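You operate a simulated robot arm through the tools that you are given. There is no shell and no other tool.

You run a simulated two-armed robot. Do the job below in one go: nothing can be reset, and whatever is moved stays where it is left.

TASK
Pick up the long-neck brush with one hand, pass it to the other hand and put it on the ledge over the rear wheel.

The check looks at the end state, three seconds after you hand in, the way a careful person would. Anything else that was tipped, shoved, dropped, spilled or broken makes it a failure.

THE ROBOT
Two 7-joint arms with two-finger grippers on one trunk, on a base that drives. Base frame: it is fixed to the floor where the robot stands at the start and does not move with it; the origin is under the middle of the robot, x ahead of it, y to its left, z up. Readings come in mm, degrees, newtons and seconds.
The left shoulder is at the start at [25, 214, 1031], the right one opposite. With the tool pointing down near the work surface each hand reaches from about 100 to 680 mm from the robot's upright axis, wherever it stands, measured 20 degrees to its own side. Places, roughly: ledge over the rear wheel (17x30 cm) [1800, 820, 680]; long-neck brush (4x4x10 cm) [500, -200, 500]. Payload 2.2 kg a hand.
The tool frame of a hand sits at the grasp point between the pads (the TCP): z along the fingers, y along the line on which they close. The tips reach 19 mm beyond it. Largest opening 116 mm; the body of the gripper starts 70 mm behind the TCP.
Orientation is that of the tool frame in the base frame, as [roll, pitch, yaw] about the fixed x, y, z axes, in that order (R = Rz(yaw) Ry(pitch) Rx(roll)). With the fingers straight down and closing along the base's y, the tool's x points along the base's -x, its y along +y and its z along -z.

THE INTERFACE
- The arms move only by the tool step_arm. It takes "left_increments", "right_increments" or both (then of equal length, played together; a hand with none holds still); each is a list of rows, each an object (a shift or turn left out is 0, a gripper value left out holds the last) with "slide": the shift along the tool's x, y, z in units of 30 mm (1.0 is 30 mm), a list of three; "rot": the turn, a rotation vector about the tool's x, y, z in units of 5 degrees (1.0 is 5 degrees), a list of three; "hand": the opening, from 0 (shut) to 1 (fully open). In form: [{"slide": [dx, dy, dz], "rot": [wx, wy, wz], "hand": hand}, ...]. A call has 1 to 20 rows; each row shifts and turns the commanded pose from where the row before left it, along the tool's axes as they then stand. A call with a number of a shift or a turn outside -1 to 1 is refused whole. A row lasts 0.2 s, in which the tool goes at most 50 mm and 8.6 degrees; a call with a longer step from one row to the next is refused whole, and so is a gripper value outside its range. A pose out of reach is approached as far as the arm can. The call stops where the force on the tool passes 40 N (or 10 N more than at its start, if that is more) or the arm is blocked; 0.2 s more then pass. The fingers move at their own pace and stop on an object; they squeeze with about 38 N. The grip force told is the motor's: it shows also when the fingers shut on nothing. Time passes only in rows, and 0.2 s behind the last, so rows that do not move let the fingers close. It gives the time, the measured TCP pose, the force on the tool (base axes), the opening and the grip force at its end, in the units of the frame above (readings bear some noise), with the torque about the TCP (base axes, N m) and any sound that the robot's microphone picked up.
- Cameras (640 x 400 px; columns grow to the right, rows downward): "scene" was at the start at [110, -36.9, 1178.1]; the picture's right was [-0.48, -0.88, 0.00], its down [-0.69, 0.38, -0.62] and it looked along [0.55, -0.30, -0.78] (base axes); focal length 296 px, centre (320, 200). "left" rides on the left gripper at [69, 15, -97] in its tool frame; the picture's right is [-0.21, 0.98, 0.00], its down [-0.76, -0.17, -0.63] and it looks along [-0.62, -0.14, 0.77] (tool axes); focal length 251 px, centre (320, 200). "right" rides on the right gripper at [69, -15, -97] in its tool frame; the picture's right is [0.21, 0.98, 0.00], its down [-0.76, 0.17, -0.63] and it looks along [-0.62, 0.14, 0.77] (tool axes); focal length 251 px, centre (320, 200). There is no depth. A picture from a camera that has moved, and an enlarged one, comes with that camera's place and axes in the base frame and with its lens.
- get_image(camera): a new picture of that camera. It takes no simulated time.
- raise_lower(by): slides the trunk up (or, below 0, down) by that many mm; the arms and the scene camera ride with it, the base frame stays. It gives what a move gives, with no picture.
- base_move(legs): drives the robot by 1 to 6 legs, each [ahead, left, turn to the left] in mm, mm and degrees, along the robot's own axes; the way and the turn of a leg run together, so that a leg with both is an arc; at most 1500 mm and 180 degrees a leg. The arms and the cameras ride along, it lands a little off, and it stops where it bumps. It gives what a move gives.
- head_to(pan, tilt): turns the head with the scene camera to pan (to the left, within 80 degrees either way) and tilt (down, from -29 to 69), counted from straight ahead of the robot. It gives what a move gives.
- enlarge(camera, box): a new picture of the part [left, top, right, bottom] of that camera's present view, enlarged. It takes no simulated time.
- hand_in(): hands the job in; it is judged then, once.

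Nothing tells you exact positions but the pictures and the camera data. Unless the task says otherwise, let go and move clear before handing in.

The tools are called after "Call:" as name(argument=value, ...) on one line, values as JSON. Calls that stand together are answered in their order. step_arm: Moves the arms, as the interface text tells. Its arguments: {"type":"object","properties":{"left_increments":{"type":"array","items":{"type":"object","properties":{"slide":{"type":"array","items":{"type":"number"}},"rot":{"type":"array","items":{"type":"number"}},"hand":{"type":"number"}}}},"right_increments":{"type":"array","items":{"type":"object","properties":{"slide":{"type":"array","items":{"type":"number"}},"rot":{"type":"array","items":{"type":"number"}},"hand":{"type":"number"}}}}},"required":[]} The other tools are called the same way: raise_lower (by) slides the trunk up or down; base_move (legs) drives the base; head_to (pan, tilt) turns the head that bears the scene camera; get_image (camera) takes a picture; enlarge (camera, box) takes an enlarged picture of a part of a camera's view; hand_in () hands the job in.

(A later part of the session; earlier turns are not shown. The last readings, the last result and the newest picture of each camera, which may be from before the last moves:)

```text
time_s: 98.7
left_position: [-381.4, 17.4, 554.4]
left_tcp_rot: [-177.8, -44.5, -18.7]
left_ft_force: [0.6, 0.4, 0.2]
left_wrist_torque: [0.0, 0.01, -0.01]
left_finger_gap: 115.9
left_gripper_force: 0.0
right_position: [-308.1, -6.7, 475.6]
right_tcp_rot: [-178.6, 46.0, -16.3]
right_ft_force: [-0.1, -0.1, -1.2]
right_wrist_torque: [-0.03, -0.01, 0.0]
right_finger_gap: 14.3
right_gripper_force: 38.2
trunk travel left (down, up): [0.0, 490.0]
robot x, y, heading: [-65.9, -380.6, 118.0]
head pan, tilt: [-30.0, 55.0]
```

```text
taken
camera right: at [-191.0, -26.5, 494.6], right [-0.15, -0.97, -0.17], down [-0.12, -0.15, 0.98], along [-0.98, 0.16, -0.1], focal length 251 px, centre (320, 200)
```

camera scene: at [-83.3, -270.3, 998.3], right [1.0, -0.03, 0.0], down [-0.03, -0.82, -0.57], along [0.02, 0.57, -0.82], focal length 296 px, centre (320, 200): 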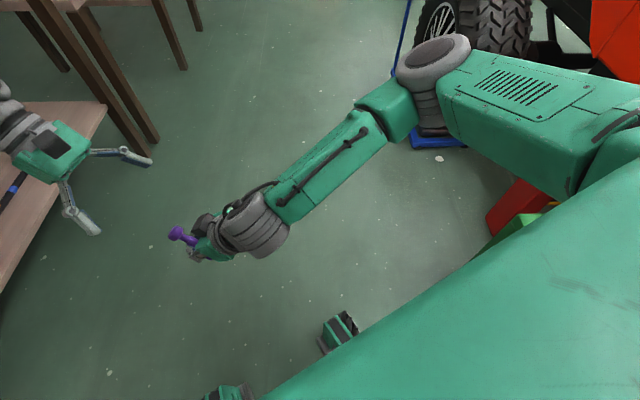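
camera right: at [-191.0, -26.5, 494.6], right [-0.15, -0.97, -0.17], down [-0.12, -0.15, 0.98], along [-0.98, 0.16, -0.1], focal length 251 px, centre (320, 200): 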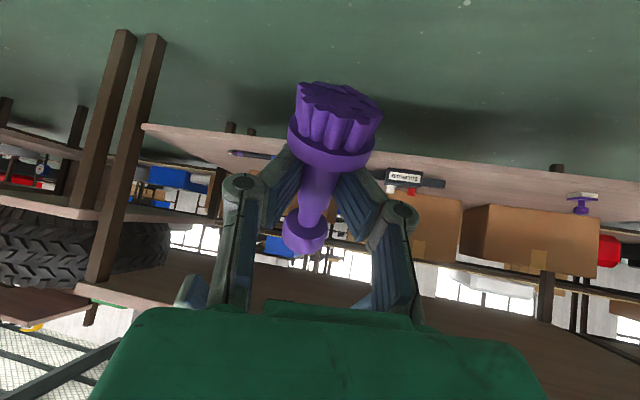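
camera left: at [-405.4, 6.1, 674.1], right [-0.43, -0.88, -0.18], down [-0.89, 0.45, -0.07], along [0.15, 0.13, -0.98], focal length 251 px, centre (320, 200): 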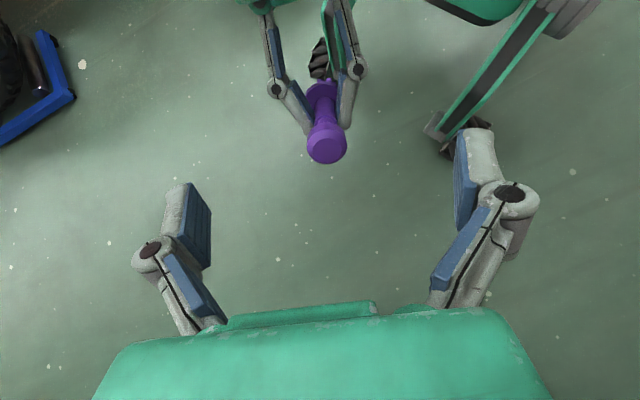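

The approach axis is within a few mm of the knob. I correct sideways and advance until the left fingers straddle the knob.

Call:
step_arm(left_increments=[{"slide": [-0.2, 0.115, 0]}, {"slide": [0, 0, 0.75]}, {"slide": [0, 0, 0.75]}, {"slide": [0, 0, 0.6]}, {}])

Call:
get_image(camera="left")

Call:
get_image(camera="right")

```text
time_s: 99.9
left_position: [-345.0, 2.9, 506.4]
left_tcp_rot: [-177.8, -44.5, -18.6]
left_ft_force: [0.7, 0.3, -0.7]
left_wrist_torque: [0.0, -0.03, 0.0]
left_finger_gap: 116.1
left_gripper_force: 0.0
right_position: [-307.5, -5.0, 475.4]
right_tcp_rot: [-178.6, 46.0, -16.4]
right_ft_force: [0.7, -1.1, -0.7]
right_wrist_torque: [0.01, 0.01, -0.01]
right_finger_gap: 13.9
right_gripper_force: 37.5
trunk travel left (down, up): [0.0, 490.0]
robot x, y, heading: [-62.4, -383.3, 117.9]
head pan, tilt: [-30.0, 55.0]
```

```text
taken
camera left: at [-367.9, -8.4, 624.7], right [-0.43, -0.88, -0.18], down [-0.89, 0.45, -0.07], along [0.15, 0.13, -0.98], focal length 251 px, centre (320, 200)
```

left: 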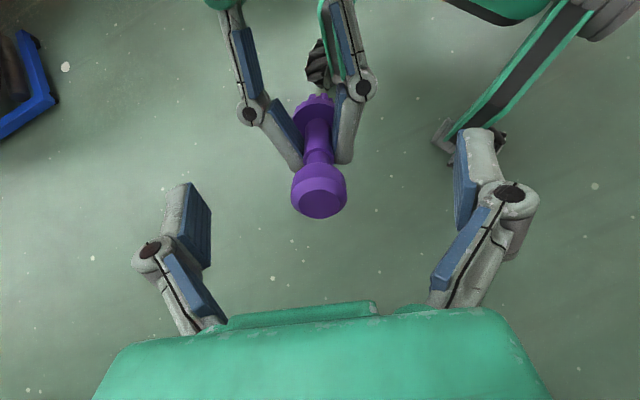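

```text
taken
camera right: at [-191.0, -26.6, 494.6], right [-0.15, -0.97, -0.17], down [-0.12, -0.15, 0.98], along [-0.98, 0.16, -0.1], focal length 251 px, centre (320, 200)
```

right: 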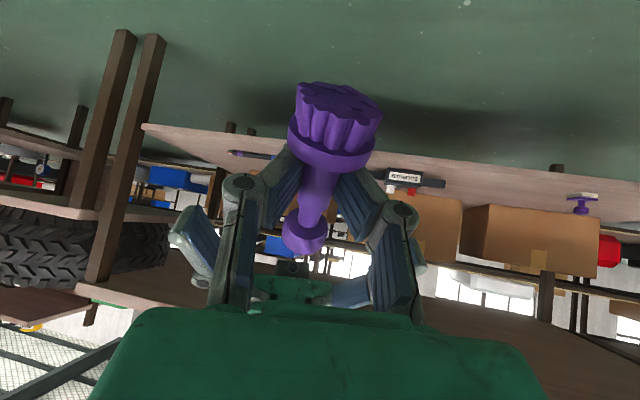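

The fingers straddle the knob. I enlarge the view to judge depth and centring before closing.

Call:
enlarge(camera="left", box=[240, 60, 400, 240])

Call:
enlarge(camera="right", box=[150, 60, 450, 320])

Call:
head_to(pan=5, tilt=40)

Call:
get_image(camera="scene")

```text
2.22 times, centred on (320, 150) of left
camera zoom: at [-367.9, -8.4, 624.7], right [-0.43, -0.88, -0.18], down [-0.89, 0.45, -0.07], along [0.15, 0.13, -0.98], focal length 559 px, centre (320, 311)
```

zoom: 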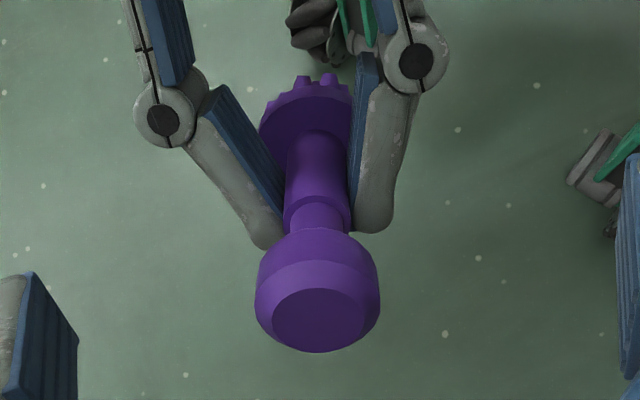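

```text
1.54 times, centred on (300, 190) of right
camera zoom: at [-191.0, -26.6, 494.6], right [-0.15, -0.97, -0.17], down [-0.12, -0.15, 0.98], along [-0.98, 0.16, -0.1], focal length 387 px, centre (351, 215)
```

zoom: 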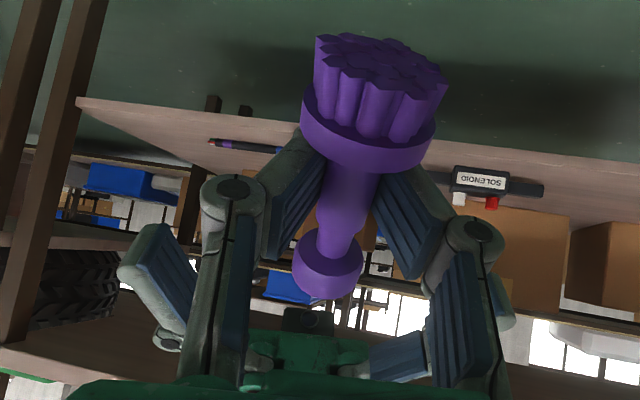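

```text
time_s: 100.9
left_position: [-347.0, 2.5, 505.8]
left_tcp_rot: [-177.7, -44.4, -18.5]
left_ft_force: [-0.7, 0.0, -0.6]
left_wrist_torque: [-0.02, 0.02, 0.0]
left_finger_gap: 116.2
left_gripper_force: 0.1
right_position: [-307.9, -6.0, 476.5]
right_tcp_rot: [-178.7, 46.0, -16.3]
right_ft_force: [0.3, -1.1, -0.6]
right_wrist_torque: [0.0, 0.0, 0.03]
right_finger_gap: 14.3
right_gripper_force: 38.6
trunk travel left (down, up): [0.0, 490.0]
robot x, y, heading: [-63.6, -384.5, 118.2]
head pan, tilt: [5.0, 40.0]
```

```text
taken
camera scene: at [-131.1, -270.5, 1018.8], right [0.84, 0.55, 0.0], down [0.35, -0.54, -0.76], along [-0.42, 0.64, -0.65], focal length 296 px, centre (320, 200)
```

scene: 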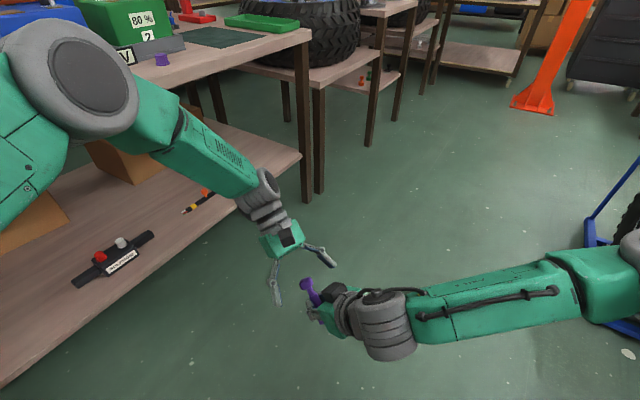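

The head view shows both hands from the side. I enlarge it to see how deep the knob sits between the left fingers.

Call:
enlarge(camera="scene", box=[240, 210, 400, 350])

```text
2.86 times, centred on (320, 280) of scene
camera zoom: at [-131.1, -270.5, 1018.8], right [0.84, 0.55, 0.0], down [0.35, -0.54, -0.76], along [-0.42, 0.64, -0.65], focal length 847 px, centre (320, -29)
```

zoom: 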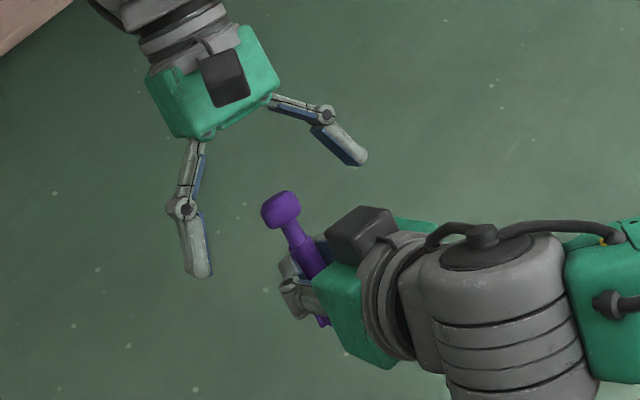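

The side view shows the knob centred at the left hand's grasp point, about 2 mm off sideways, which is good. I close the left hand on the knob.

Call:
step_arm(left_increments=[{"slide": [0, -0.05, 0.07], "hand": 0.6}, {"hand": 0.35}, {"hand": 0.0}, {"hand": 0.0}, {"hand": 0.0}])

Call:
get_image(camera="left")

Call:
enlarge(camera="scene", box=[240, 210, 400, 350])

```text
time_s: 102.1
left_position: [-343.6, 4.5, 503.7]
left_tcp_rot: [-177.9, -44.5, -18.6]
left_ft_force: [1.6, 1.1, 0.1]
left_wrist_torque: [0.04, 0.0, 0.0]
left_finger_gap: 27.6
left_gripper_force: 37.7
right_position: [-307.9, -6.0, 476.6]
right_tcp_rot: [-178.7, 45.9, -16.2]
right_ft_force: [-2.6, -1.5, -0.6]
right_wrist_torque: [-0.05, -0.03, 0.08]
right_finger_gap: 13.8
right_gripper_force: 38.2
trunk travel left (down, up): [0.0, 490.0]
robot x, y, heading: [-62.7, -383.8, 118.3]
head pan, tilt: [5.0, 40.0]
```

```text
taken
camera left: at [-366.2, -7.3, 623.4], right [-0.43, -0.88, -0.18], down [-0.89, 0.45, -0.07], along [0.15, 0.13, -0.98], focal length 251 px, centre (320, 200)
```

left: 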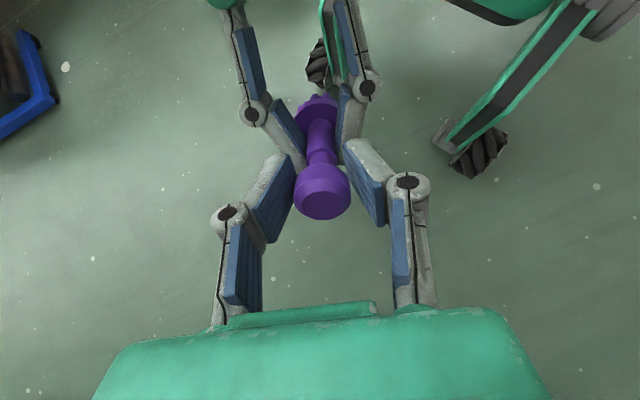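

```text
2.86 times, centred on (320, 280) of scene
camera zoom: at [-131.2, -270.5, 1018.8], right [0.84, 0.55, 0.0], down [0.35, -0.54, -0.76], along [-0.42, 0.64, -0.65], focal length 847 px, centre (320, -29)
```

zoom: 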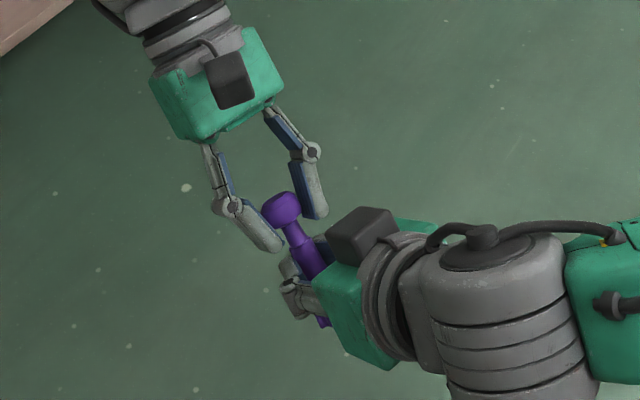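

The left hand holds the knob at 27.6 mm with 38 N. I open the right hand and check that the brush stays.

Call:
step_arm(right_increments=[{"hand": 0.2}, {"hand": 0.35}, {"hand": 0.5}])

Call:
get_image(camera="left")

Call:
get_image(camera="right")

```text
time_s: 102.9
left_position: [-344.3, 4.9, 504.6]
left_tcp_rot: [-177.9, -44.7, -18.6]
left_ft_force: [-0.5, -0.4, -0.1]
left_wrist_torque: [0.03, 0.03, 0.02]
left_finger_gap: 27.9
left_gripper_force: 37.8
right_position: [-308.1, -5.4, 475.7]
right_tcp_rot: [-178.7, 46.0, -16.3]
right_ft_force: [0.0, 0.1, -0.4]
right_wrist_torque: [0.0, -0.01, 0.05]
right_finger_gap: 58.1
right_gripper_force: 0.1
trunk travel left (down, up): [0.0, 490.0]
robot x, y, heading: [-63.7, -380.3, 118.0]
head pan, tilt: [5.0, 40.0]
```

```text
taken
camera left: at [-366.4, -7.3, 623.3], right [-0.43, -0.88, -0.18], down [-0.89, 0.45, -0.07], along [0.15, 0.13, -0.98], focal length 251 px, centre (320, 200)
```

left: 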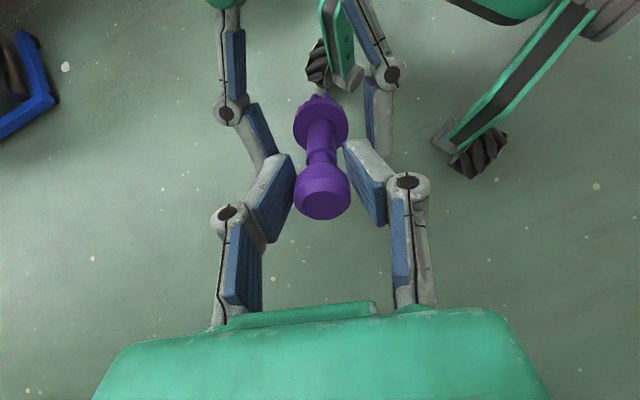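

```text
taken
camera right: at [-191.0, -26.5, 494.6], right [-0.15, -0.97, -0.17], down [-0.12, -0.15, 0.98], along [-0.98, 0.16, -0.1], focal length 251 px, centre (320, 200)
```

right: 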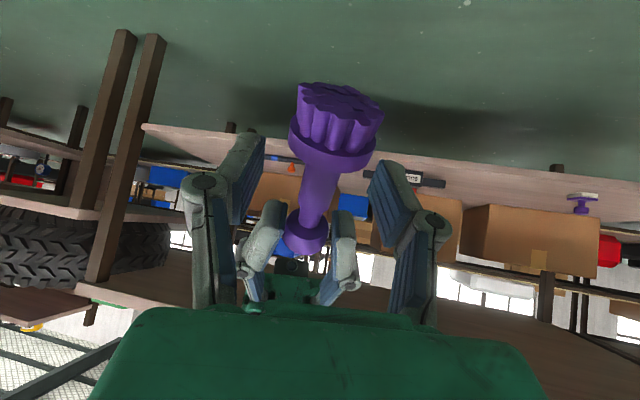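

Handover done: the left hand alone holds the brush. I back the right hand straight out, then swing the left hand to tool-down so the brush hangs upright.

Call:
step_arm(right_increments=[{"slide": [0, 0, -0.6], "hand": 0.6}, {"slide": [0, 0, -0.8]}, {"slide": [0, 0, -0.8]}, {"slide": [0, 0, -0.8]}, {"slide": [0, 0, -0.8]}, {}])

Call:
step_arm(left_increments=[{"rot": [0, -0.5, 0], "hand": 0}, {"rot": [0, -1, 0]}, {"rot": [0, -1, 0]}, {"rot": [0, -1, 0]}, {"rot": [0, -1, 0]}, {"rot": [0, -1, 0]}, {"rot": [0, -1, 0]}, {"rot": [0, -1, 0]}, {"rot": [0, -1, 0]}, {"rot": [0, -0.4, 0]}, {}])

Call:
get_image(camera="left")

Call:
get_image(camera="scene")

```text
time_s: 104.3
left_position: [-343.0, 4.4, 504.3]
left_tcp_rot: [-177.8, -44.5, -18.6]
left_ft_force: [0.1, 0.8, 0.3]
left_wrist_torque: [0.03, 0.02, 0.02]
left_finger_gap: 27.9
left_gripper_force: 38.1
right_position: [-230.2, -31.2, 556.1]
right_tcp_rot: [-178.6, 46.0, -16.2]
right_ft_force: [1.1, 0.4, -0.2]
right_wrist_torque: [0.01, -0.03, 0.0]
right_finger_gap: 69.6
right_gripper_force: 0.0
trunk travel left (down, up): [0.0, 490.0]
robot x, y, heading: [-64.3, -383.6, 118.0]
head pan, tilt: [5.0, 40.0]
```

```text
time_s: 106.7
left_position: [-346.8, 2.5, 503.3]
left_tcp_rot: [-178.5, -0.6, -16.4]
left_ft_force: [-0.2, -0.5, 0.2]
left_wrist_torque: [0.0, -0.05, 0.02]
left_finger_gap: 27.8
left_gripper_force: 37.8
right_position: [-228.4, -31.6, 554.9]
right_tcp_rot: [-178.8, 46.1, -16.3]
right_ft_force: [0.3, 0.4, 0.7]
right_wrist_torque: [0.0, -0.01, -0.03]
right_finger_gap: 69.7
right_gripper_force: 0.1
trunk travel left (down, up): [0.0, 490.0]
robot x, y, heading: [-62.4, -380.7, 118.1]
head pan, tilt: [5.0, 40.0]
```

```text
taken
camera left: at [-286.0, -32.4, 601.4], right [-0.48, -0.88, -0.03], down [-0.69, 0.36, 0.63], along [-0.54, 0.32, -0.78], focal length 251 px, centre (320, 200)
```

left: 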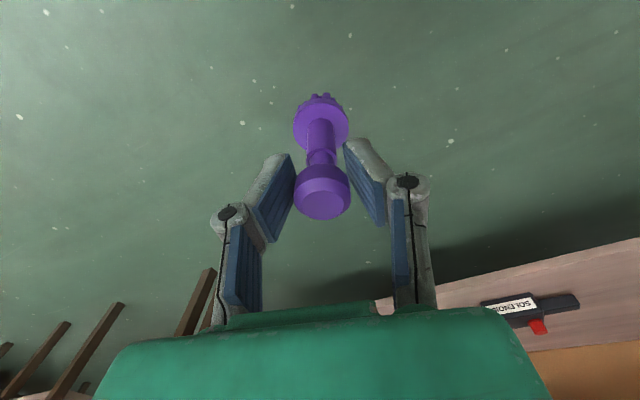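

```text
taken
camera scene: at [-129.8, -270.5, 1018.9], right [0.84, 0.55, 0.0], down [0.35, -0.54, -0.76], along [-0.42, 0.64, -0.65], focal length 296 px, centre (320, 200)
```

scene: 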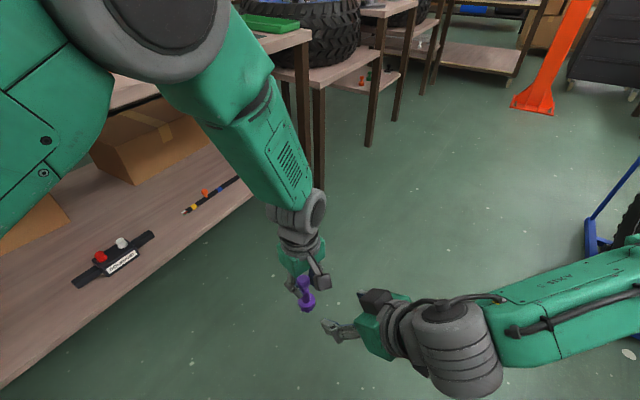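

The brush hangs upright in the left hand and the grip is steady. I raise the trunk for travel height and look around toward the car's rear and the far side.

Call:
raise_lower(by=350)

Call:
head_to(pan=-70, tilt=10)

Call:
get_image(camera="scene")

Call:
head_to(pan=-25, tilt=10)

Call:
get_image(camera="scene")

```text
time_s: 110.1
left_position: [-346.8, 6.0, 856.7]
left_tcp_rot: [-178.1, -0.4, -16.3]
left_ft_force: [-0.2, 0.0, -0.6]
left_wrist_torque: [-0.02, 0.0, 0.02]
left_finger_gap: 27.5
left_gripper_force: 37.5
right_position: [-229.3, -29.9, 905.7]
right_tcp_rot: [-178.8, 46.1, -16.3]
right_ft_force: [0.3, -0.4, -0.2]
right_wrist_torque: [0.01, 0.01, 0.01]
right_finger_gap: 69.7
right_gripper_force: 0.0
trunk travel left (down, up): [-350.0, 140.0]
robot x, y, heading: [-64.7, -379.1, 118.1]
head pan, tilt: [5.0, 40.0]
```

```text
time_s: 111.6
left_position: [-348.0, 6.4, 857.8]
left_tcp_rot: [-178.0, -0.5, -16.1]
left_ft_force: [0.1, 1.1, -0.7]
left_wrist_torque: [0.01, -0.01, 0.02]
left_finger_gap: 27.9
left_gripper_force: 37.8
right_position: [-228.3, -31.3, 906.3]
right_tcp_rot: [-178.8, 46.1, -16.3]
right_ft_force: [0.1, -0.2, 0.1]
right_wrist_torque: [-0.01, 0.02, -0.02]
right_finger_gap: 69.4
right_gripper_force: 0.1
trunk travel left (down, up): [-350.0, 140.0]
robot x, y, heading: [-63.1, -382.1, 118.1]
head pan, tilt: [-70.0, 10.0]
```

```text
taken
camera scene: at [-21.5, -270.5, 1416.7], right [0.74, -0.67, 0.0], down [-0.12, -0.13, -0.98], along [0.66, 0.73, -0.18], focal length 296 px, centre (320, 200)
```

scene: 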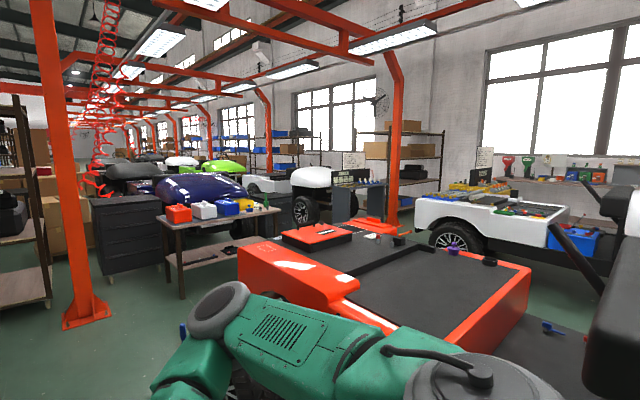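

```text
time_s: 112.7
left_position: [-348.1, 6.4, 858.1]
left_tcp_rot: [-178.1, -0.4, -16.2]
left_ft_force: [0.4, 0.7, -1.3]
left_wrist_torque: [0.01, 0.0, -0.01]
left_finger_gap: 27.8
left_gripper_force: 38.2
right_position: [-229.4, -30.5, 905.6]
right_tcp_rot: [-178.9, 46.1, -16.3]
right_ft_force: [0.5, 0.5, -0.5]
right_wrist_torque: [-0.05, -0.02, -0.01]
right_finger_gap: 69.8
right_gripper_force: 0.0
trunk travel left (down, up): [-350.0, 140.0]
robot x, y, heading: [-69.0, -384.4, 118.3]
head pan, tilt: [-25.0, 10.0]
```

```text
taken
camera scene: at [-88.5, -247.0, 1416.5], right [1.0, 0.05, 0.0], down [0.01, -0.18, -0.98], along [-0.05, 0.98, -0.18], focal length 296 px, centre (320, 200)
```

scene: 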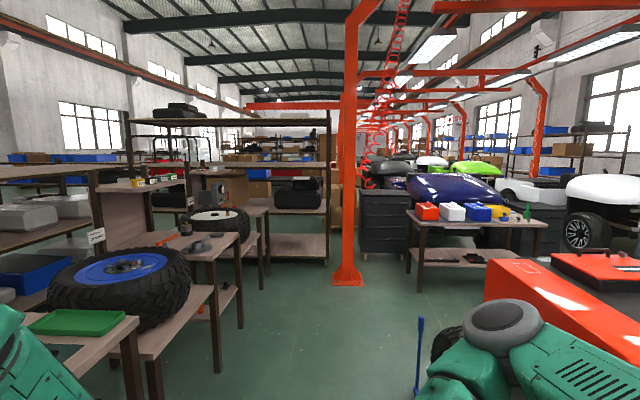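

The ledge should project near (406, 250) in the earlier view. I look there again, enlarged.

Call:
head_to(pan=-70, tilt=15)

Call:
enlarge(camera="scene", box=[230, 130, 560, 330])

Call:
enlarge(camera="scene", box=[340, 170, 520, 270])

```text
time_s: 113.8
left_position: [-348.2, 6.5, 857.2]
left_tcp_rot: [-178.2, -0.4, -16.3]
left_ft_force: [0.2, 0.4, -0.4]
left_wrist_torque: [-0.01, 0.0, -0.04]
left_finger_gap: 27.8
left_gripper_force: 38.5
right_position: [-229.5, -30.4, 905.8]
right_tcp_rot: [-178.8, 46.1, -16.3]
right_ft_force: [0.0, -0.2, -0.1]
right_wrist_torque: [0.02, 0.01, 0.0]
right_finger_gap: 69.7
right_gripper_force: 0.1
trunk travel left (down, up): [-350.0, 140.0]
robot x, y, heading: [-65.2, -382.7, 118.2]
head pan, tilt: [-70.0, 15.0]
```

```text
1.94 times, centred on (395, 230) of scene
camera zoom: at [-21.2, -270.3, 1408.6], right [0.75, -0.67, 0.0], down [-0.17, -0.2, -0.97], along [0.64, 0.72, -0.26], focal length 575 px, centre (174, 142)
```

zoom: 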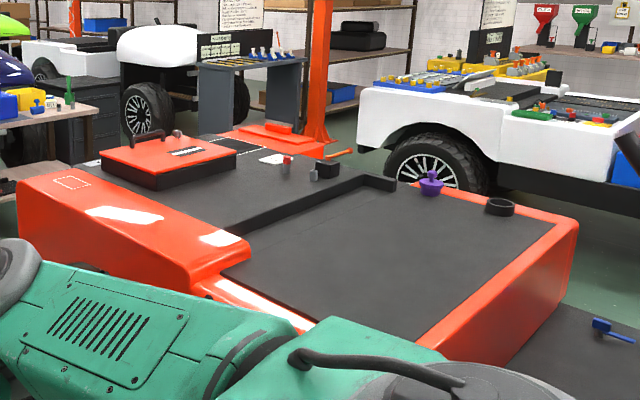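

```text
3.56 times, centred on (430, 220) of scene
camera zoom: at [-21.2, -270.3, 1408.6], right [0.75, -0.67, 0.0], down [-0.17, -0.2, -0.97], along [0.64, 0.72, -0.26], focal length 1054 px, centre (-71, 129)
```

zoom: 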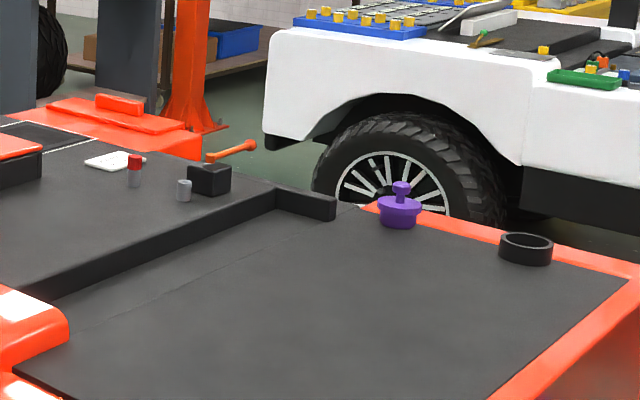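

The ledge is on the car's far side, hidden behind the raised rear deck, so I must drive around the car's rear (which ends near y 1400). I start with the corridor on this side, keeping the brush at z about 770 and clear of everything.

Call:
base_move(legs=[[0, 0, -28], [1130, 25, 0], [1130, 25, 0]])

Call:
get_image(camera="left")

Call:
head_to(pan=-75, tilt=20)

Call:
get_image(camera="scene")

Call:
head_to(pan=-20, tilt=20)

Call:
get_image(camera="scene")

```text
time_s: 126.3
left_position: [-203.1, 2343.6, 856.7]
left_tcp_rot: [-178.0, -0.4, -43.9]
left_ft_force: [0.0, 0.1, -1.0]
left_wrist_torque: [0.01, 0.01, -0.01]
left_finger_gap: 27.7
left_gripper_force: 38.4
right_position: [-114.5, 2254.2, 905.9]
right_tcp_rot: [-178.8, 46.1, -44.1]
right_ft_force: [0.4, -0.5, 0.0]
right_wrist_torque: [-0.04, 0.0, -0.01]
right_finger_gap: 69.8
right_gripper_force: 0.0
trunk travel left (down, up): [-350.0, 140.0]
robot x, y, heading: [-131.7, 1863.4, 90.7]
head pan, tilt: [-70.0, 15.0]
```

```text
taken
camera left: at [-165.1, 2282.2, 955.6], right [-0.83, -0.55, -0.04], down [-0.45, 0.63, 0.63], along [-0.33, 0.54, -0.77], focal length 251 px, centre (320, 200)
```

left: 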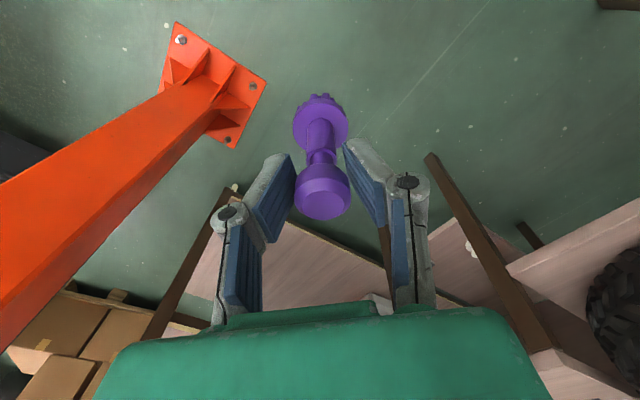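

```text
time_s: 127.0
left_position: [-202.6, 2340.1, 859.3]
left_tcp_rot: [-177.8, -0.4, -43.7]
left_ft_force: [-0.2, -0.1, -0.7]
left_wrist_torque: [0.0, 0.01, 0.01]
left_finger_gap: 27.9
left_gripper_force: 37.9
right_position: [-115.1, 2249.8, 907.9]
right_tcp_rot: [-178.6, 46.2, -43.9]
right_ft_force: [0.2, -1.1, 0.6]
right_wrist_torque: [0.01, 0.01, 0.01]
right_finger_gap: 69.4
right_gripper_force: 0.1
trunk travel left (down, up): [-350.0, 140.0]
robot x, y, heading: [-137.6, 1869.2, 90.5]
head pan, tilt: [-75.0, 20.0]
```

```text
taken
camera scene: at [-40.7, 1937.2, 1400.5], right [0.27, -0.96, 0.0], down [-0.33, -0.09, -0.94], along [0.91, 0.25, -0.34], focal length 296 px, centre (320, 200)
```

scene: 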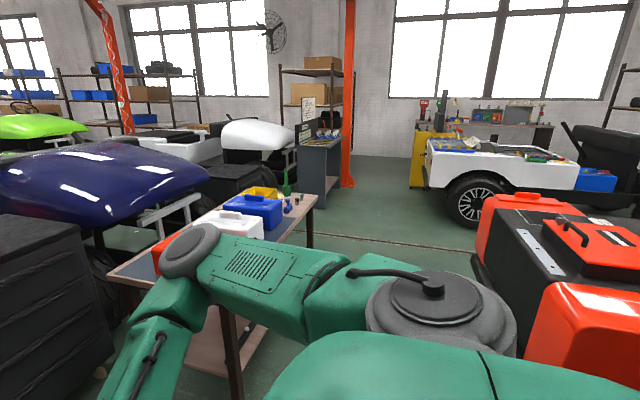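

```text
time_s: 128.2
left_position: [-204.0, 2339.7, 860.7]
left_tcp_rot: [-177.6, -0.4, -43.6]
left_ft_force: [0.1, 0.3, -1.2]
left_wrist_torque: [0.0, -0.03, -0.03]
left_finger_gap: 27.7
left_gripper_force: 38.2
right_position: [-114.6, 2250.2, 907.8]
right_tcp_rot: [-178.5, 46.2, -43.9]
right_ft_force: [0.5, 0.5, -0.1]
right_wrist_torque: [0.02, -0.02, 0.01]
right_finger_gap: 69.6
right_gripper_force: 0.1
trunk travel left (down, up): [-350.0, 140.0]
robot x, y, heading: [-132.1, 1866.3, 90.4]
head pan, tilt: [-20.0, 20.0]
```

```text
taken
camera scene: at [-99.2, 2000.1, 1400.3], right [0.94, -0.34, 0.0], down [-0.12, -0.33, -0.94], along [0.32, 0.88, -0.35], focal length 296 px, centre (320, 200)
```

scene: 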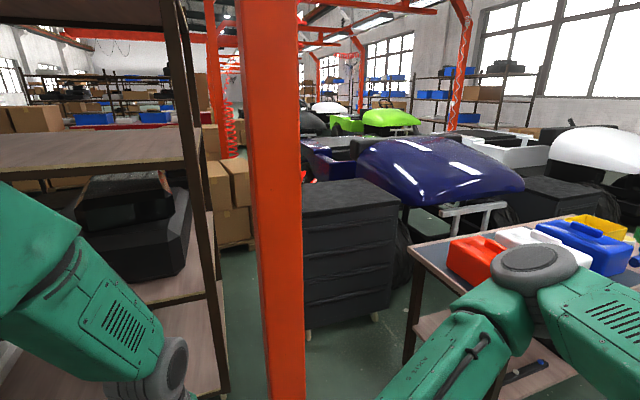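

The aisle behind the car is clear: the bumper ends near y 1600 and the table starts near y 2700. I turn to face +x and drive along y about 2080.

Call:
base_move(legs=[[0, 0, -90], [800, 215, 0], [1450, 0, 0]])

Call:
get_image(camera="left")

Call:
head_to(pan=-75, tilt=25)

Call:
get_image(camera="scene")

Call:
head_to(pan=-30, tilt=25)

Call:
get_image(camera="scene")

```text
time_s: 143.3
left_position: [2612.8, 2180.1, 860.1]
left_tcp_rot: [-177.8, -0.3, -133.4]
left_ft_force: [0.9, 0.4, -1.3]
left_wrist_torque: [0.02, 0.01, 0.05]
left_finger_gap: 28.0
left_gripper_force: 38.4
right_position: [2521.3, 2092.1, 907.5]
right_tcp_rot: [-178.6, 46.1, -133.7]
right_ft_force: [0.1, -0.2, 0.1]
right_wrist_torque: [0.01, 0.03, -0.02]
right_finger_gap: 69.3
right_gripper_force: 0.0
trunk travel left (down, up): [-350.0, 140.0]
robot x, y, heading: [2138.2, 2104.0, 0.7]
head pan, tilt: [-20.0, 20.0]
```

```text
taken
camera left: at [2551.7, 2144.4, 958.0], right [-0.56, 0.83, -0.04], down [0.62, 0.46, 0.63], along [0.54, 0.33, -0.77], focal length 251 px, centre (320, 200)
```

left: 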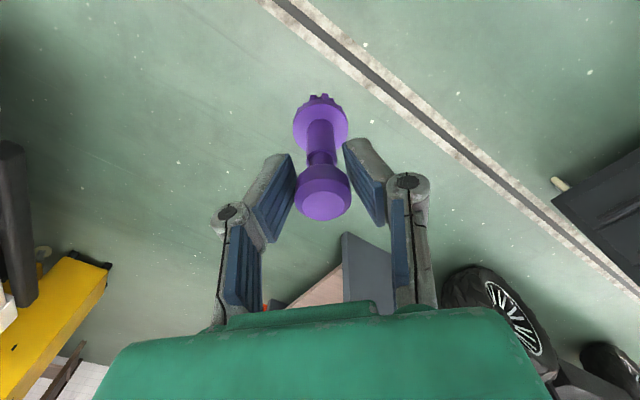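

```text
time_s: 144.6
left_position: [2610.2, 2180.1, 861.9]
left_tcp_rot: [-177.5, -0.3, -133.1]
left_ft_force: [0.6, -0.4, -1.2]
left_wrist_torque: [0.02, 0.03, 0.0]
left_finger_gap: 27.6
left_gripper_force: 37.6
right_position: [2519.6, 2092.2, 907.3]
right_tcp_rot: [-178.4, 46.3, -133.5]
right_ft_force: [-0.1, -0.2, -0.4]
right_wrist_torque: [0.0, 0.02, 0.01]
right_finger_gap: 69.4
right_gripper_force: 0.1
trunk travel left (down, up): [-350.0, 140.0]
robot x, y, heading: [2133.5, 2105.8, 0.7]
head pan, tilt: [-75.0, 25.0]
```

```text
taken
camera scene: at [2206.9, 2018.9, 1392.4], right [-0.96, -0.27, 0.0], down [-0.12, 0.41, -0.91], along [0.24, -0.87, -0.42], focal length 296 px, centre (320, 200)
```

scene: 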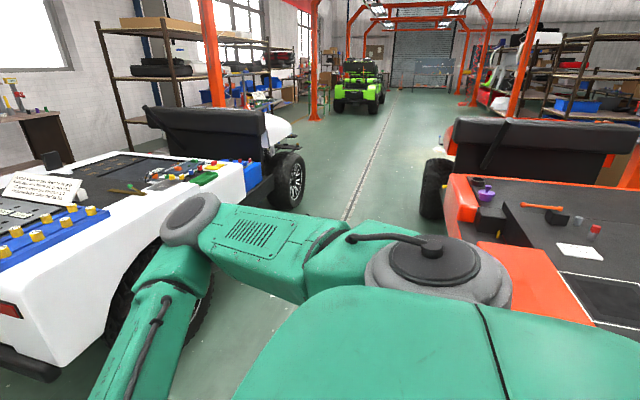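

```text
time_s: 145.7
left_position: [2609.7, 2181.3, 862.4]
left_tcp_rot: [-177.5, -0.3, -133.2]
left_ft_force: [-0.3, -1.0, -0.8]
left_wrist_torque: [-0.03, 0.01, 0.03]
left_finger_gap: 27.9
left_gripper_force: 38.1
right_position: [2519.2, 2091.8, 907.5]
right_tcp_rot: [-178.4, 46.3, -133.4]
right_ft_force: [0.4, 0.3, -0.8]
right_wrist_torque: [0.04, -0.02, 0.02]
right_finger_gap: 69.4
right_gripper_force: 0.1
trunk travel left (down, up): [-350.0, 140.0]
robot x, y, heading: [2140.6, 2109.3, 0.5]
head pan, tilt: [-30.0, 25.0]
```

```text
taken
camera scene: at [2262.3, 2062.4, 1392.2], right [-0.49, -0.87, 0.0], down [-0.37, 0.21, -0.9], along [0.79, -0.44, -0.43], focal length 296 px, centre (320, 200)
```

scene: 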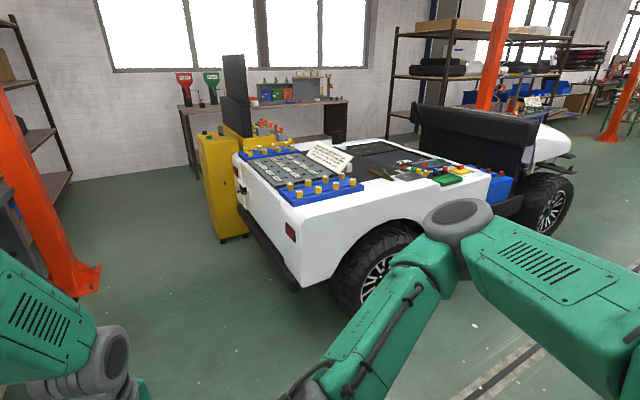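

I'm behind the car now and can see down the aisle between it and the white car. I enlarge the car's far rear side to find the ledge.

Call:
head_to(pan=-80, tilt=25)

Call:
enlarge(camera="scene", box=[390, 140, 590, 280])

Call:
get_image(camera="scene")

```text
time_s: 146.9
left_position: [2610.3, 2182.3, 863.1]
left_tcp_rot: [-177.5, -0.4, -133.1]
left_ft_force: [0.3, -0.2, -1.2]
left_wrist_torque: [0.02, 0.0, -0.04]
left_finger_gap: 27.7
left_gripper_force: 38.2
right_position: [2518.7, 2092.1, 907.4]
right_tcp_rot: [-178.3, 46.3, -133.6]
right_ft_force: [-0.5, -1.0, -0.3]
right_wrist_torque: [-0.02, 0.01, 0.03]
right_finger_gap: 69.6
right_gripper_force: 0.0
trunk travel left (down, up): [-350.0, 140.0]
robot x, y, heading: [2138.7, 2108.6, 0.6]
head pan, tilt: [-80.0, 25.0]
```

```text
2.86 times, centred on (490, 210) of scene
camera zoom: at [2199.1, 2017.0, 1392.4], right [-0.98, -0.19, 0.0], down [-0.08, 0.42, -0.91], along [0.17, -0.89, -0.42], focal length 847 px, centre (-166, 171)
```

zoom: 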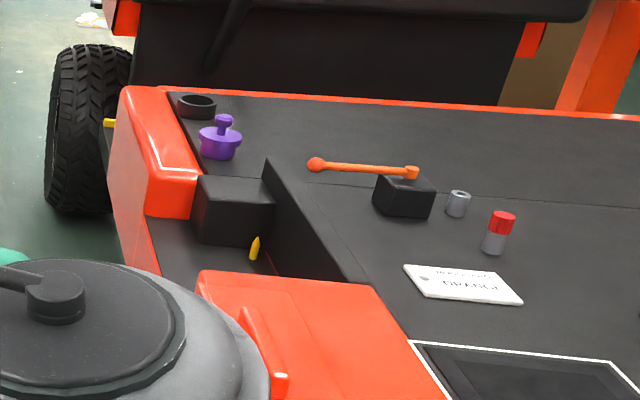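

```text
taken
camera scene: at [2199.1, 2017.0, 1392.4], right [-0.98, -0.19, 0.0], down [-0.08, 0.42, -0.91], along [0.17, -0.89, -0.42], focal length 296 px, centre (320, 200)
```

scene: 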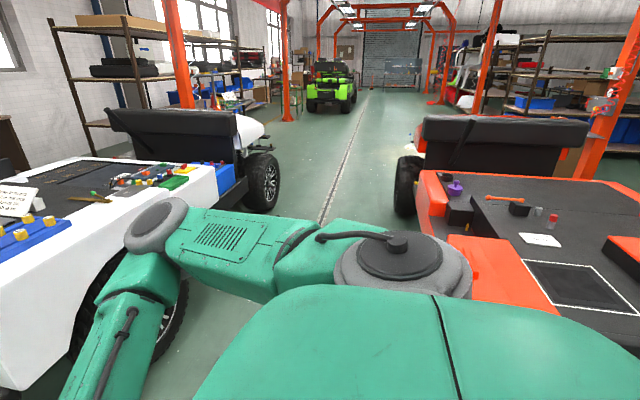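

I can see the ledge: a black recessed step beside the deck wall, between two orange panels, holding a small yellow item and a black block at its front end. Before going into the aisle I tuck the right arm, turning it tool-down on its own side.

Call:
step_arm(right_increments=[{"rot": [0, 1, 0], "hand": 0.3}, {"rot": [0, 1, 0]}, {"rot": [0, 1, 0]}, {"rot": [0, 1, 0]}, {"rot": [0, 1, 0]}, {"rot": [0, 1, 0]}, {"rot": [0, 1, 0]}, {"rot": [0, 1, 0]}, {"rot": [0, 0.7, 0]}, {"rot": [0, 0, 1]}, {"rot": [0, 0, 1]}, {"rot": [0, 0, 1]}, {"rot": [0, 0, 1]}, {"rot": [0, 0, 1]}, {"rot": [0, 0, 1]}, {"rot": [0, 0, 1]}, {"rot": [0, 0, 1]}, {"rot": [0, 0, 1]}, {}])

Call:
step_arm(right_increments=[{"slide": [0, -0.95, 0]}, {"slide": [0, -0.95, 0]}, {"slide": [0, -0.95, 0]}, {"slide": [0, -0.95, 0]}, {"slide": [0, -0.95, 0]}, {"slide": [0, -0.95, 0]}, {"slide": [0, -0.95, 0]}, {"slide": [0, -0.95, 0]}, {"slide": [0, -0.95, 0]}, {"slide": [0, -0.95, 0]}, {"slide": [0, -0.95, 0]}, {}])

Call:
get_image(camera="scene")

```text
time_s: 150.9
left_position: [2609.9, 2181.7, 861.8]
left_tcp_rot: [-177.5, -0.4, -133.2]
left_ft_force: [-0.5, 0.5, -0.4]
left_wrist_torque: [-0.01, 0.04, 0.02]
left_finger_gap: 27.5
left_gripper_force: 37.7
right_position: [2523.7, 2090.2, 910.3]
right_tcp_rot: [177.6, 2.3, 179.0]
right_ft_force: [-0.7, 0.8, 0.7]
right_wrist_torque: [0.0, 0.02, 0.0]
right_finger_gap: 34.8
right_gripper_force: 0.1
trunk travel left (down, up): [-350.0, 140.0]
robot x, y, heading: [2141.5, 2106.8, 0.7]
head pan, tilt: [-80.0, 25.0]
```

```text
time_s: 153.5
left_position: [2609.2, 2181.6, 862.8]
left_tcp_rot: [-177.5, -0.3, -133.3]
left_ft_force: [0.5, -0.2, 0.0]
left_wrist_torque: [0.01, -0.01, 0.01]
left_finger_gap: 27.8
left_gripper_force: 37.7
right_position: [2521.5, 1778.8, 901.9]
right_tcp_rot: [178.7, 2.7, -179.6]
right_ft_force: [0.9, 0.1, 0.2]
right_wrist_torque: [-0.02, -0.02, -0.01]
right_finger_gap: 34.9
right_gripper_force: 0.1
trunk travel left (down, up): [-350.0, 140.0]
robot x, y, heading: [2137.1, 2106.0, 0.9]
head pan, tilt: [-80.0, 25.0]
```

```text
taken
camera scene: at [2199.1, 2015.5, 1392.3], right [-0.98, -0.19, 0.0], down [-0.08, 0.42, -0.9], along [0.17, -0.89, -0.43], focal length 296 px, centre (320, 200)
```

scene: 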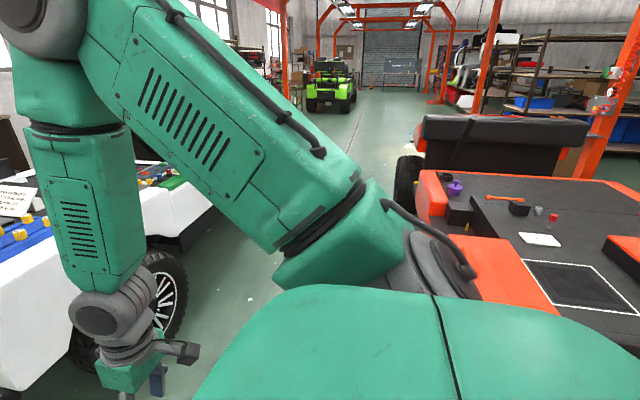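

The right arm is tucked. I advance a bit, turn clockwise to face -x, and check the view before sliding along the aisle.

Call:
base_move(legs=[[400, 0, 0], [0, 0, -90], [0, 0, -90]])

Call:
head_to(pan=50, tilt=30)

Call:
get_image(camera="scene")

Call:
get_image(camera="left")

```text
time_s: 163.7
left_position: [2065.9, 2049.3, 862.6]
left_tcp_rot: [-177.6, -0.3, 45.3]
left_ft_force: [-0.1, -0.5, -0.6]
left_wrist_torque: [-0.03, 0.01, -0.04]
left_finger_gap: 27.6
left_gripper_force: 38.4
right_position: [2163.7, 2450.6, 902.4]
right_tcp_rot: [178.8, 2.9, -1.2]
right_ft_force: [-0.2, -0.2, 0.1]
right_wrist_torque: [0.0, 0.02, 0.01]
right_finger_gap: 34.9
right_gripper_force: 0.0
trunk travel left (down, up): [-350.0, 140.0]
robot x, y, heading: [2538.1, 2112.3, 179.1]
head pan, tilt: [-80.0, 25.0]
```

```text
time_s: 165.8
left_position: [2068.4, 2049.2, 863.1]
left_tcp_rot: [-177.4, -0.3, 45.4]
left_ft_force: [-0.9, 0.2, -1.2]
left_wrist_torque: [0.03, -0.03, -0.01]
left_finger_gap: 27.5
left_gripper_force: 37.8
right_position: [2167.3, 2449.2, 904.4]
right_tcp_rot: [178.9, 2.9, -1.2]
right_ft_force: [0.3, -0.7, 0.5]
right_wrist_torque: [-0.03, 0.0, 0.02]
right_finger_gap: 34.8
right_gripper_force: 0.1
trunk travel left (down, up): [-350.0, 140.0]
robot x, y, heading: [2538.5, 2111.0, 179.1]
head pan, tilt: [50.0, 30.0]
```

```text
taken
camera scene: at [2436.0, 2048.0, 1384.5], right [-0.76, 0.65, 0.0], down [0.33, 0.38, -0.87], along [-0.56, -0.66, -0.5], focal length 296 px, centre (320, 200)
```

scene: 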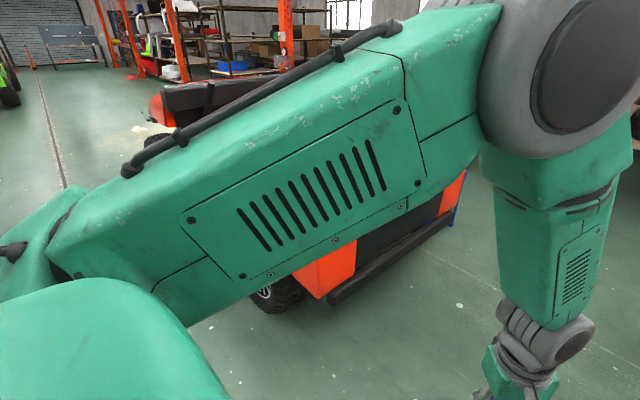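

```text
taken
camera left: at [2130.1, 2084.8, 960.9], right [0.54, -0.84, -0.05], down [-0.63, -0.44, 0.64], along [-0.55, -0.32, -0.77], focal length 251 px, centre (320, 200)
```

left: 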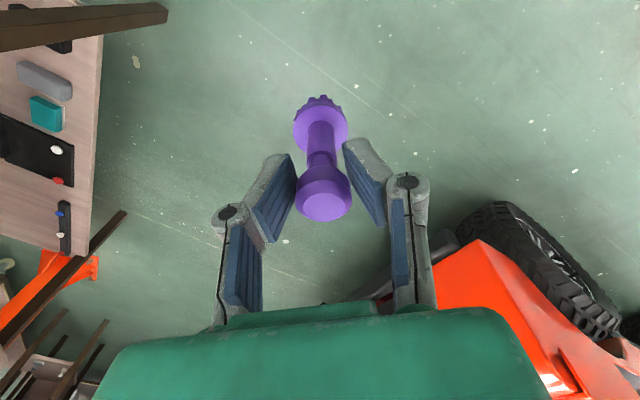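

Facing the car's far side now. I slide left along the aisle, staying well clear of the car, until opposite the ledge.

Call:
base_move(legs=[[0, 600, 0.9], [0, 550, 0]])

Call:
get_image(camera="left")

Call:
head_to(pan=0, tilt=40)

Call:
get_image(camera="scene")

```text
time_s: 171.9
left_position: [2068.6, 901.9, 862.9]
left_tcp_rot: [-177.6, 0.0, 46.1]
left_ft_force: [-0.3, -0.1, 0.0]
left_wrist_torque: [-0.03, -0.01, 0.0]
left_finger_gap: 27.3
left_gripper_force: 37.9
right_position: [2158.8, 1302.8, 902.1]
right_tcp_rot: [178.6, 2.9, -0.1]
right_ft_force: [-0.6, -0.1, -0.6]
right_wrist_torque: [-0.01, 0.01, 0.0]
right_finger_gap: 34.6
right_gripper_force: 0.0
trunk travel left (down, up): [-350.0, 140.0]
robot x, y, heading: [2537.0, 970.0, -179.9]
head pan, tilt: [50.0, 30.0]
```

```text
taken
camera left: at [2130.6, 938.3, 960.5], right [0.55, -0.83, -0.04], down [-0.62, -0.45, 0.64], along [-0.55, -0.33, -0.77], focal length 251 px, centre (320, 200)
```

left: 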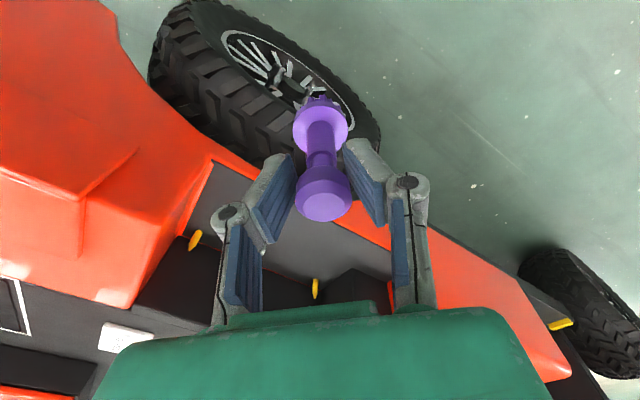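

```text
time_s: 173.1
left_position: [2071.1, 887.8, 864.5]
left_tcp_rot: [-177.0, -0.5, 46.3]
left_ft_force: [0.2, -0.8, -0.2]
left_wrist_torque: [0.06, 0.01, 0.0]
left_finger_gap: 27.5
left_gripper_force: 37.8
right_position: [2162.1, 1289.1, 907.5]
right_tcp_rot: [179.4, 3.1, 0.1]
right_ft_force: [0.5, -0.1, -0.5]
right_wrist_torque: [0.04, -0.04, 0.02]
right_finger_gap: 34.5
right_gripper_force: 0.1
trunk travel left (down, up): [-350.0, 140.0]
robot x, y, heading: [2540.1, 966.9, -179.8]
head pan, tilt: [0.0, 40.0]
```

```text
taken
camera scene: at [2409.0, 962.4, 1368.9], right [-0.01, 1.0, 0.0], down [0.65, 0.01, -0.76], along [-0.76, 0.0, -0.65], focal length 296 px, centre (320, 200)
```

scene: 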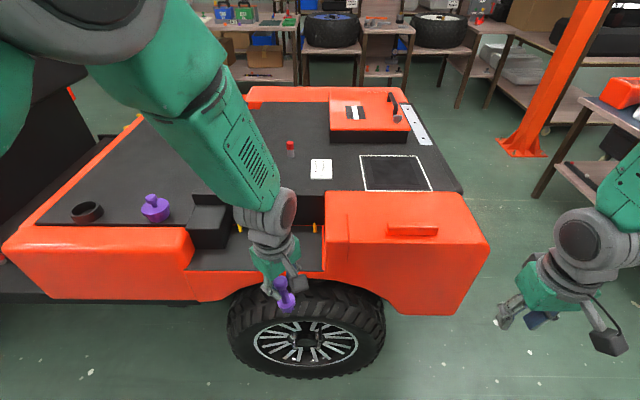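

Excellent view: the ledge is the black step above the wheel, between the front panel and the rear fender. I enlarge it to see its surface and what is on it.

Call:
enlarge(camera="scene", box=[160, 170, 360, 310])

Call:
enlarge(camera="left", box=[130, 130, 450, 330])

```text
2.86 times, centred on (260, 240) of scene
camera zoom: at [2409.0, 962.4, 1368.9], right [-0.01, 1.0, 0.0], down [0.65, 0.01, -0.76], along [-0.76, 0.0, -0.65], focal length 847 px, centre (491, 86)
```

zoom: 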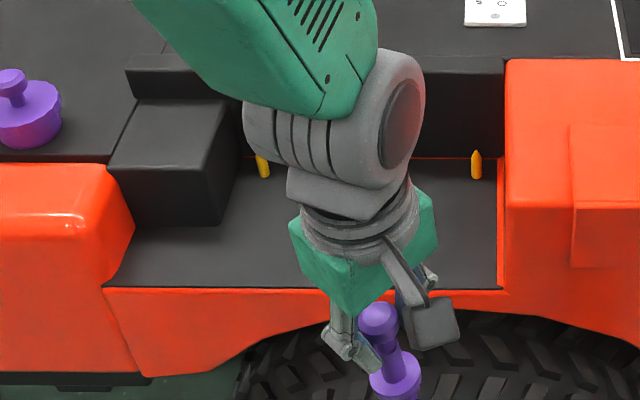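

```text
2.00 times, centred on (290, 230) of left
camera zoom: at [2133.1, 923.9, 961.6], right [0.56, -0.83, -0.05], down [-0.62, -0.46, 0.63], along [-0.55, -0.32, -0.77], focal length 503 px, centre (380, 140)
```

zoom: 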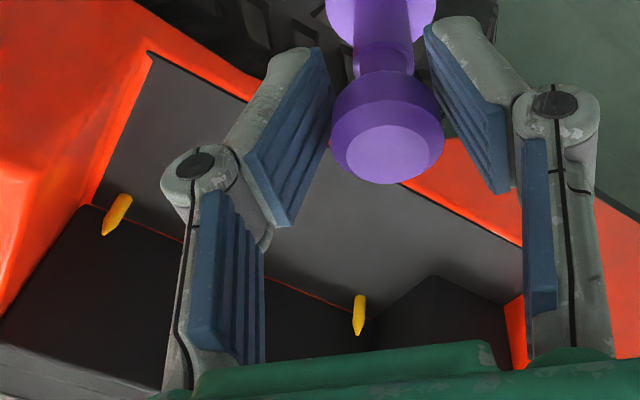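

The free ledge area spans about x 1735–1900 and y 710–970, between the two yellow pegs at its back wall and the black block. I'll place the brush near [1818, 828]; first I drive closer.

Call:
base_move(legs=[[190, 0, 0]])

Call:
get_image(camera="scene")

Call:
get_image(camera="left")

```text
time_s: 174.7
left_position: [1880.8, 892.9, 865.1]
left_tcp_rot: [-177.1, -0.2, 46.0]
left_ft_force: [-0.7, 0.3, 0.5]
left_wrist_torque: [-0.01, -0.01, -0.02]
left_finger_gap: 27.4
left_gripper_force: 38.0
right_position: [1970.4, 1292.3, 907.2]
right_tcp_rot: [179.3, 3.1, 0.1]
right_ft_force: [0.1, -1.1, -0.3]
right_wrist_torque: [0.02, -0.04, -0.01]
right_finger_gap: 34.7
right_gripper_force: 0.3
trunk travel left (down, up): [-350.0, 140.0]
robot x, y, heading: [2348.0, 967.2, -180.0]
head pan, tilt: [0.0, 40.0]
```

```text
taken
camera scene: at [2218.7, 970.9, 1369.0], right [0.0, 1.0, 0.0], down [0.65, 0.0, -0.76], along [-0.76, 0.0, -0.65], focal length 296 px, centre (320, 200)
```

scene: 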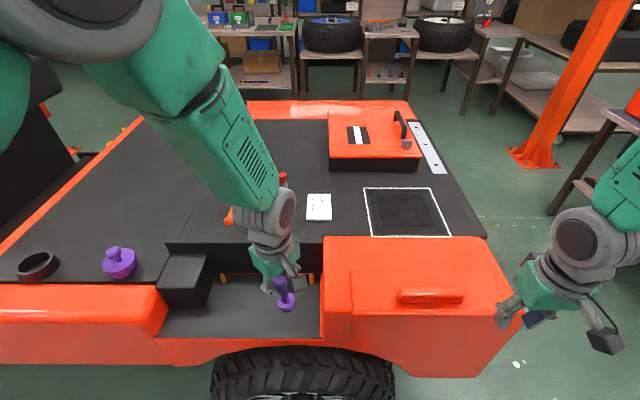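

```text
taken
camera left: at [1942.9, 929.2, 962.4], right [0.55, -0.83, -0.05], down [-0.62, -0.45, 0.64], along [-0.55, -0.32, -0.77], focal length 251 px, centre (320, 200)
```

left: 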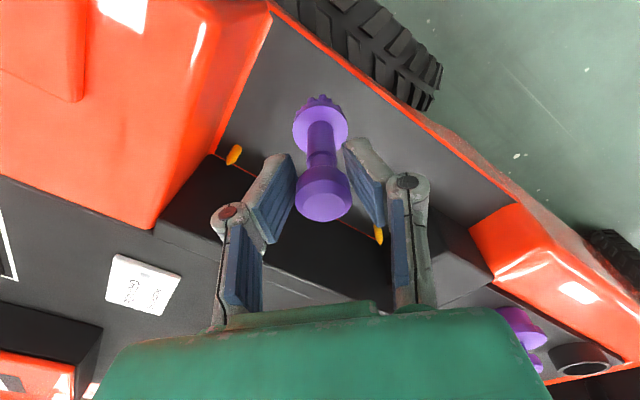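

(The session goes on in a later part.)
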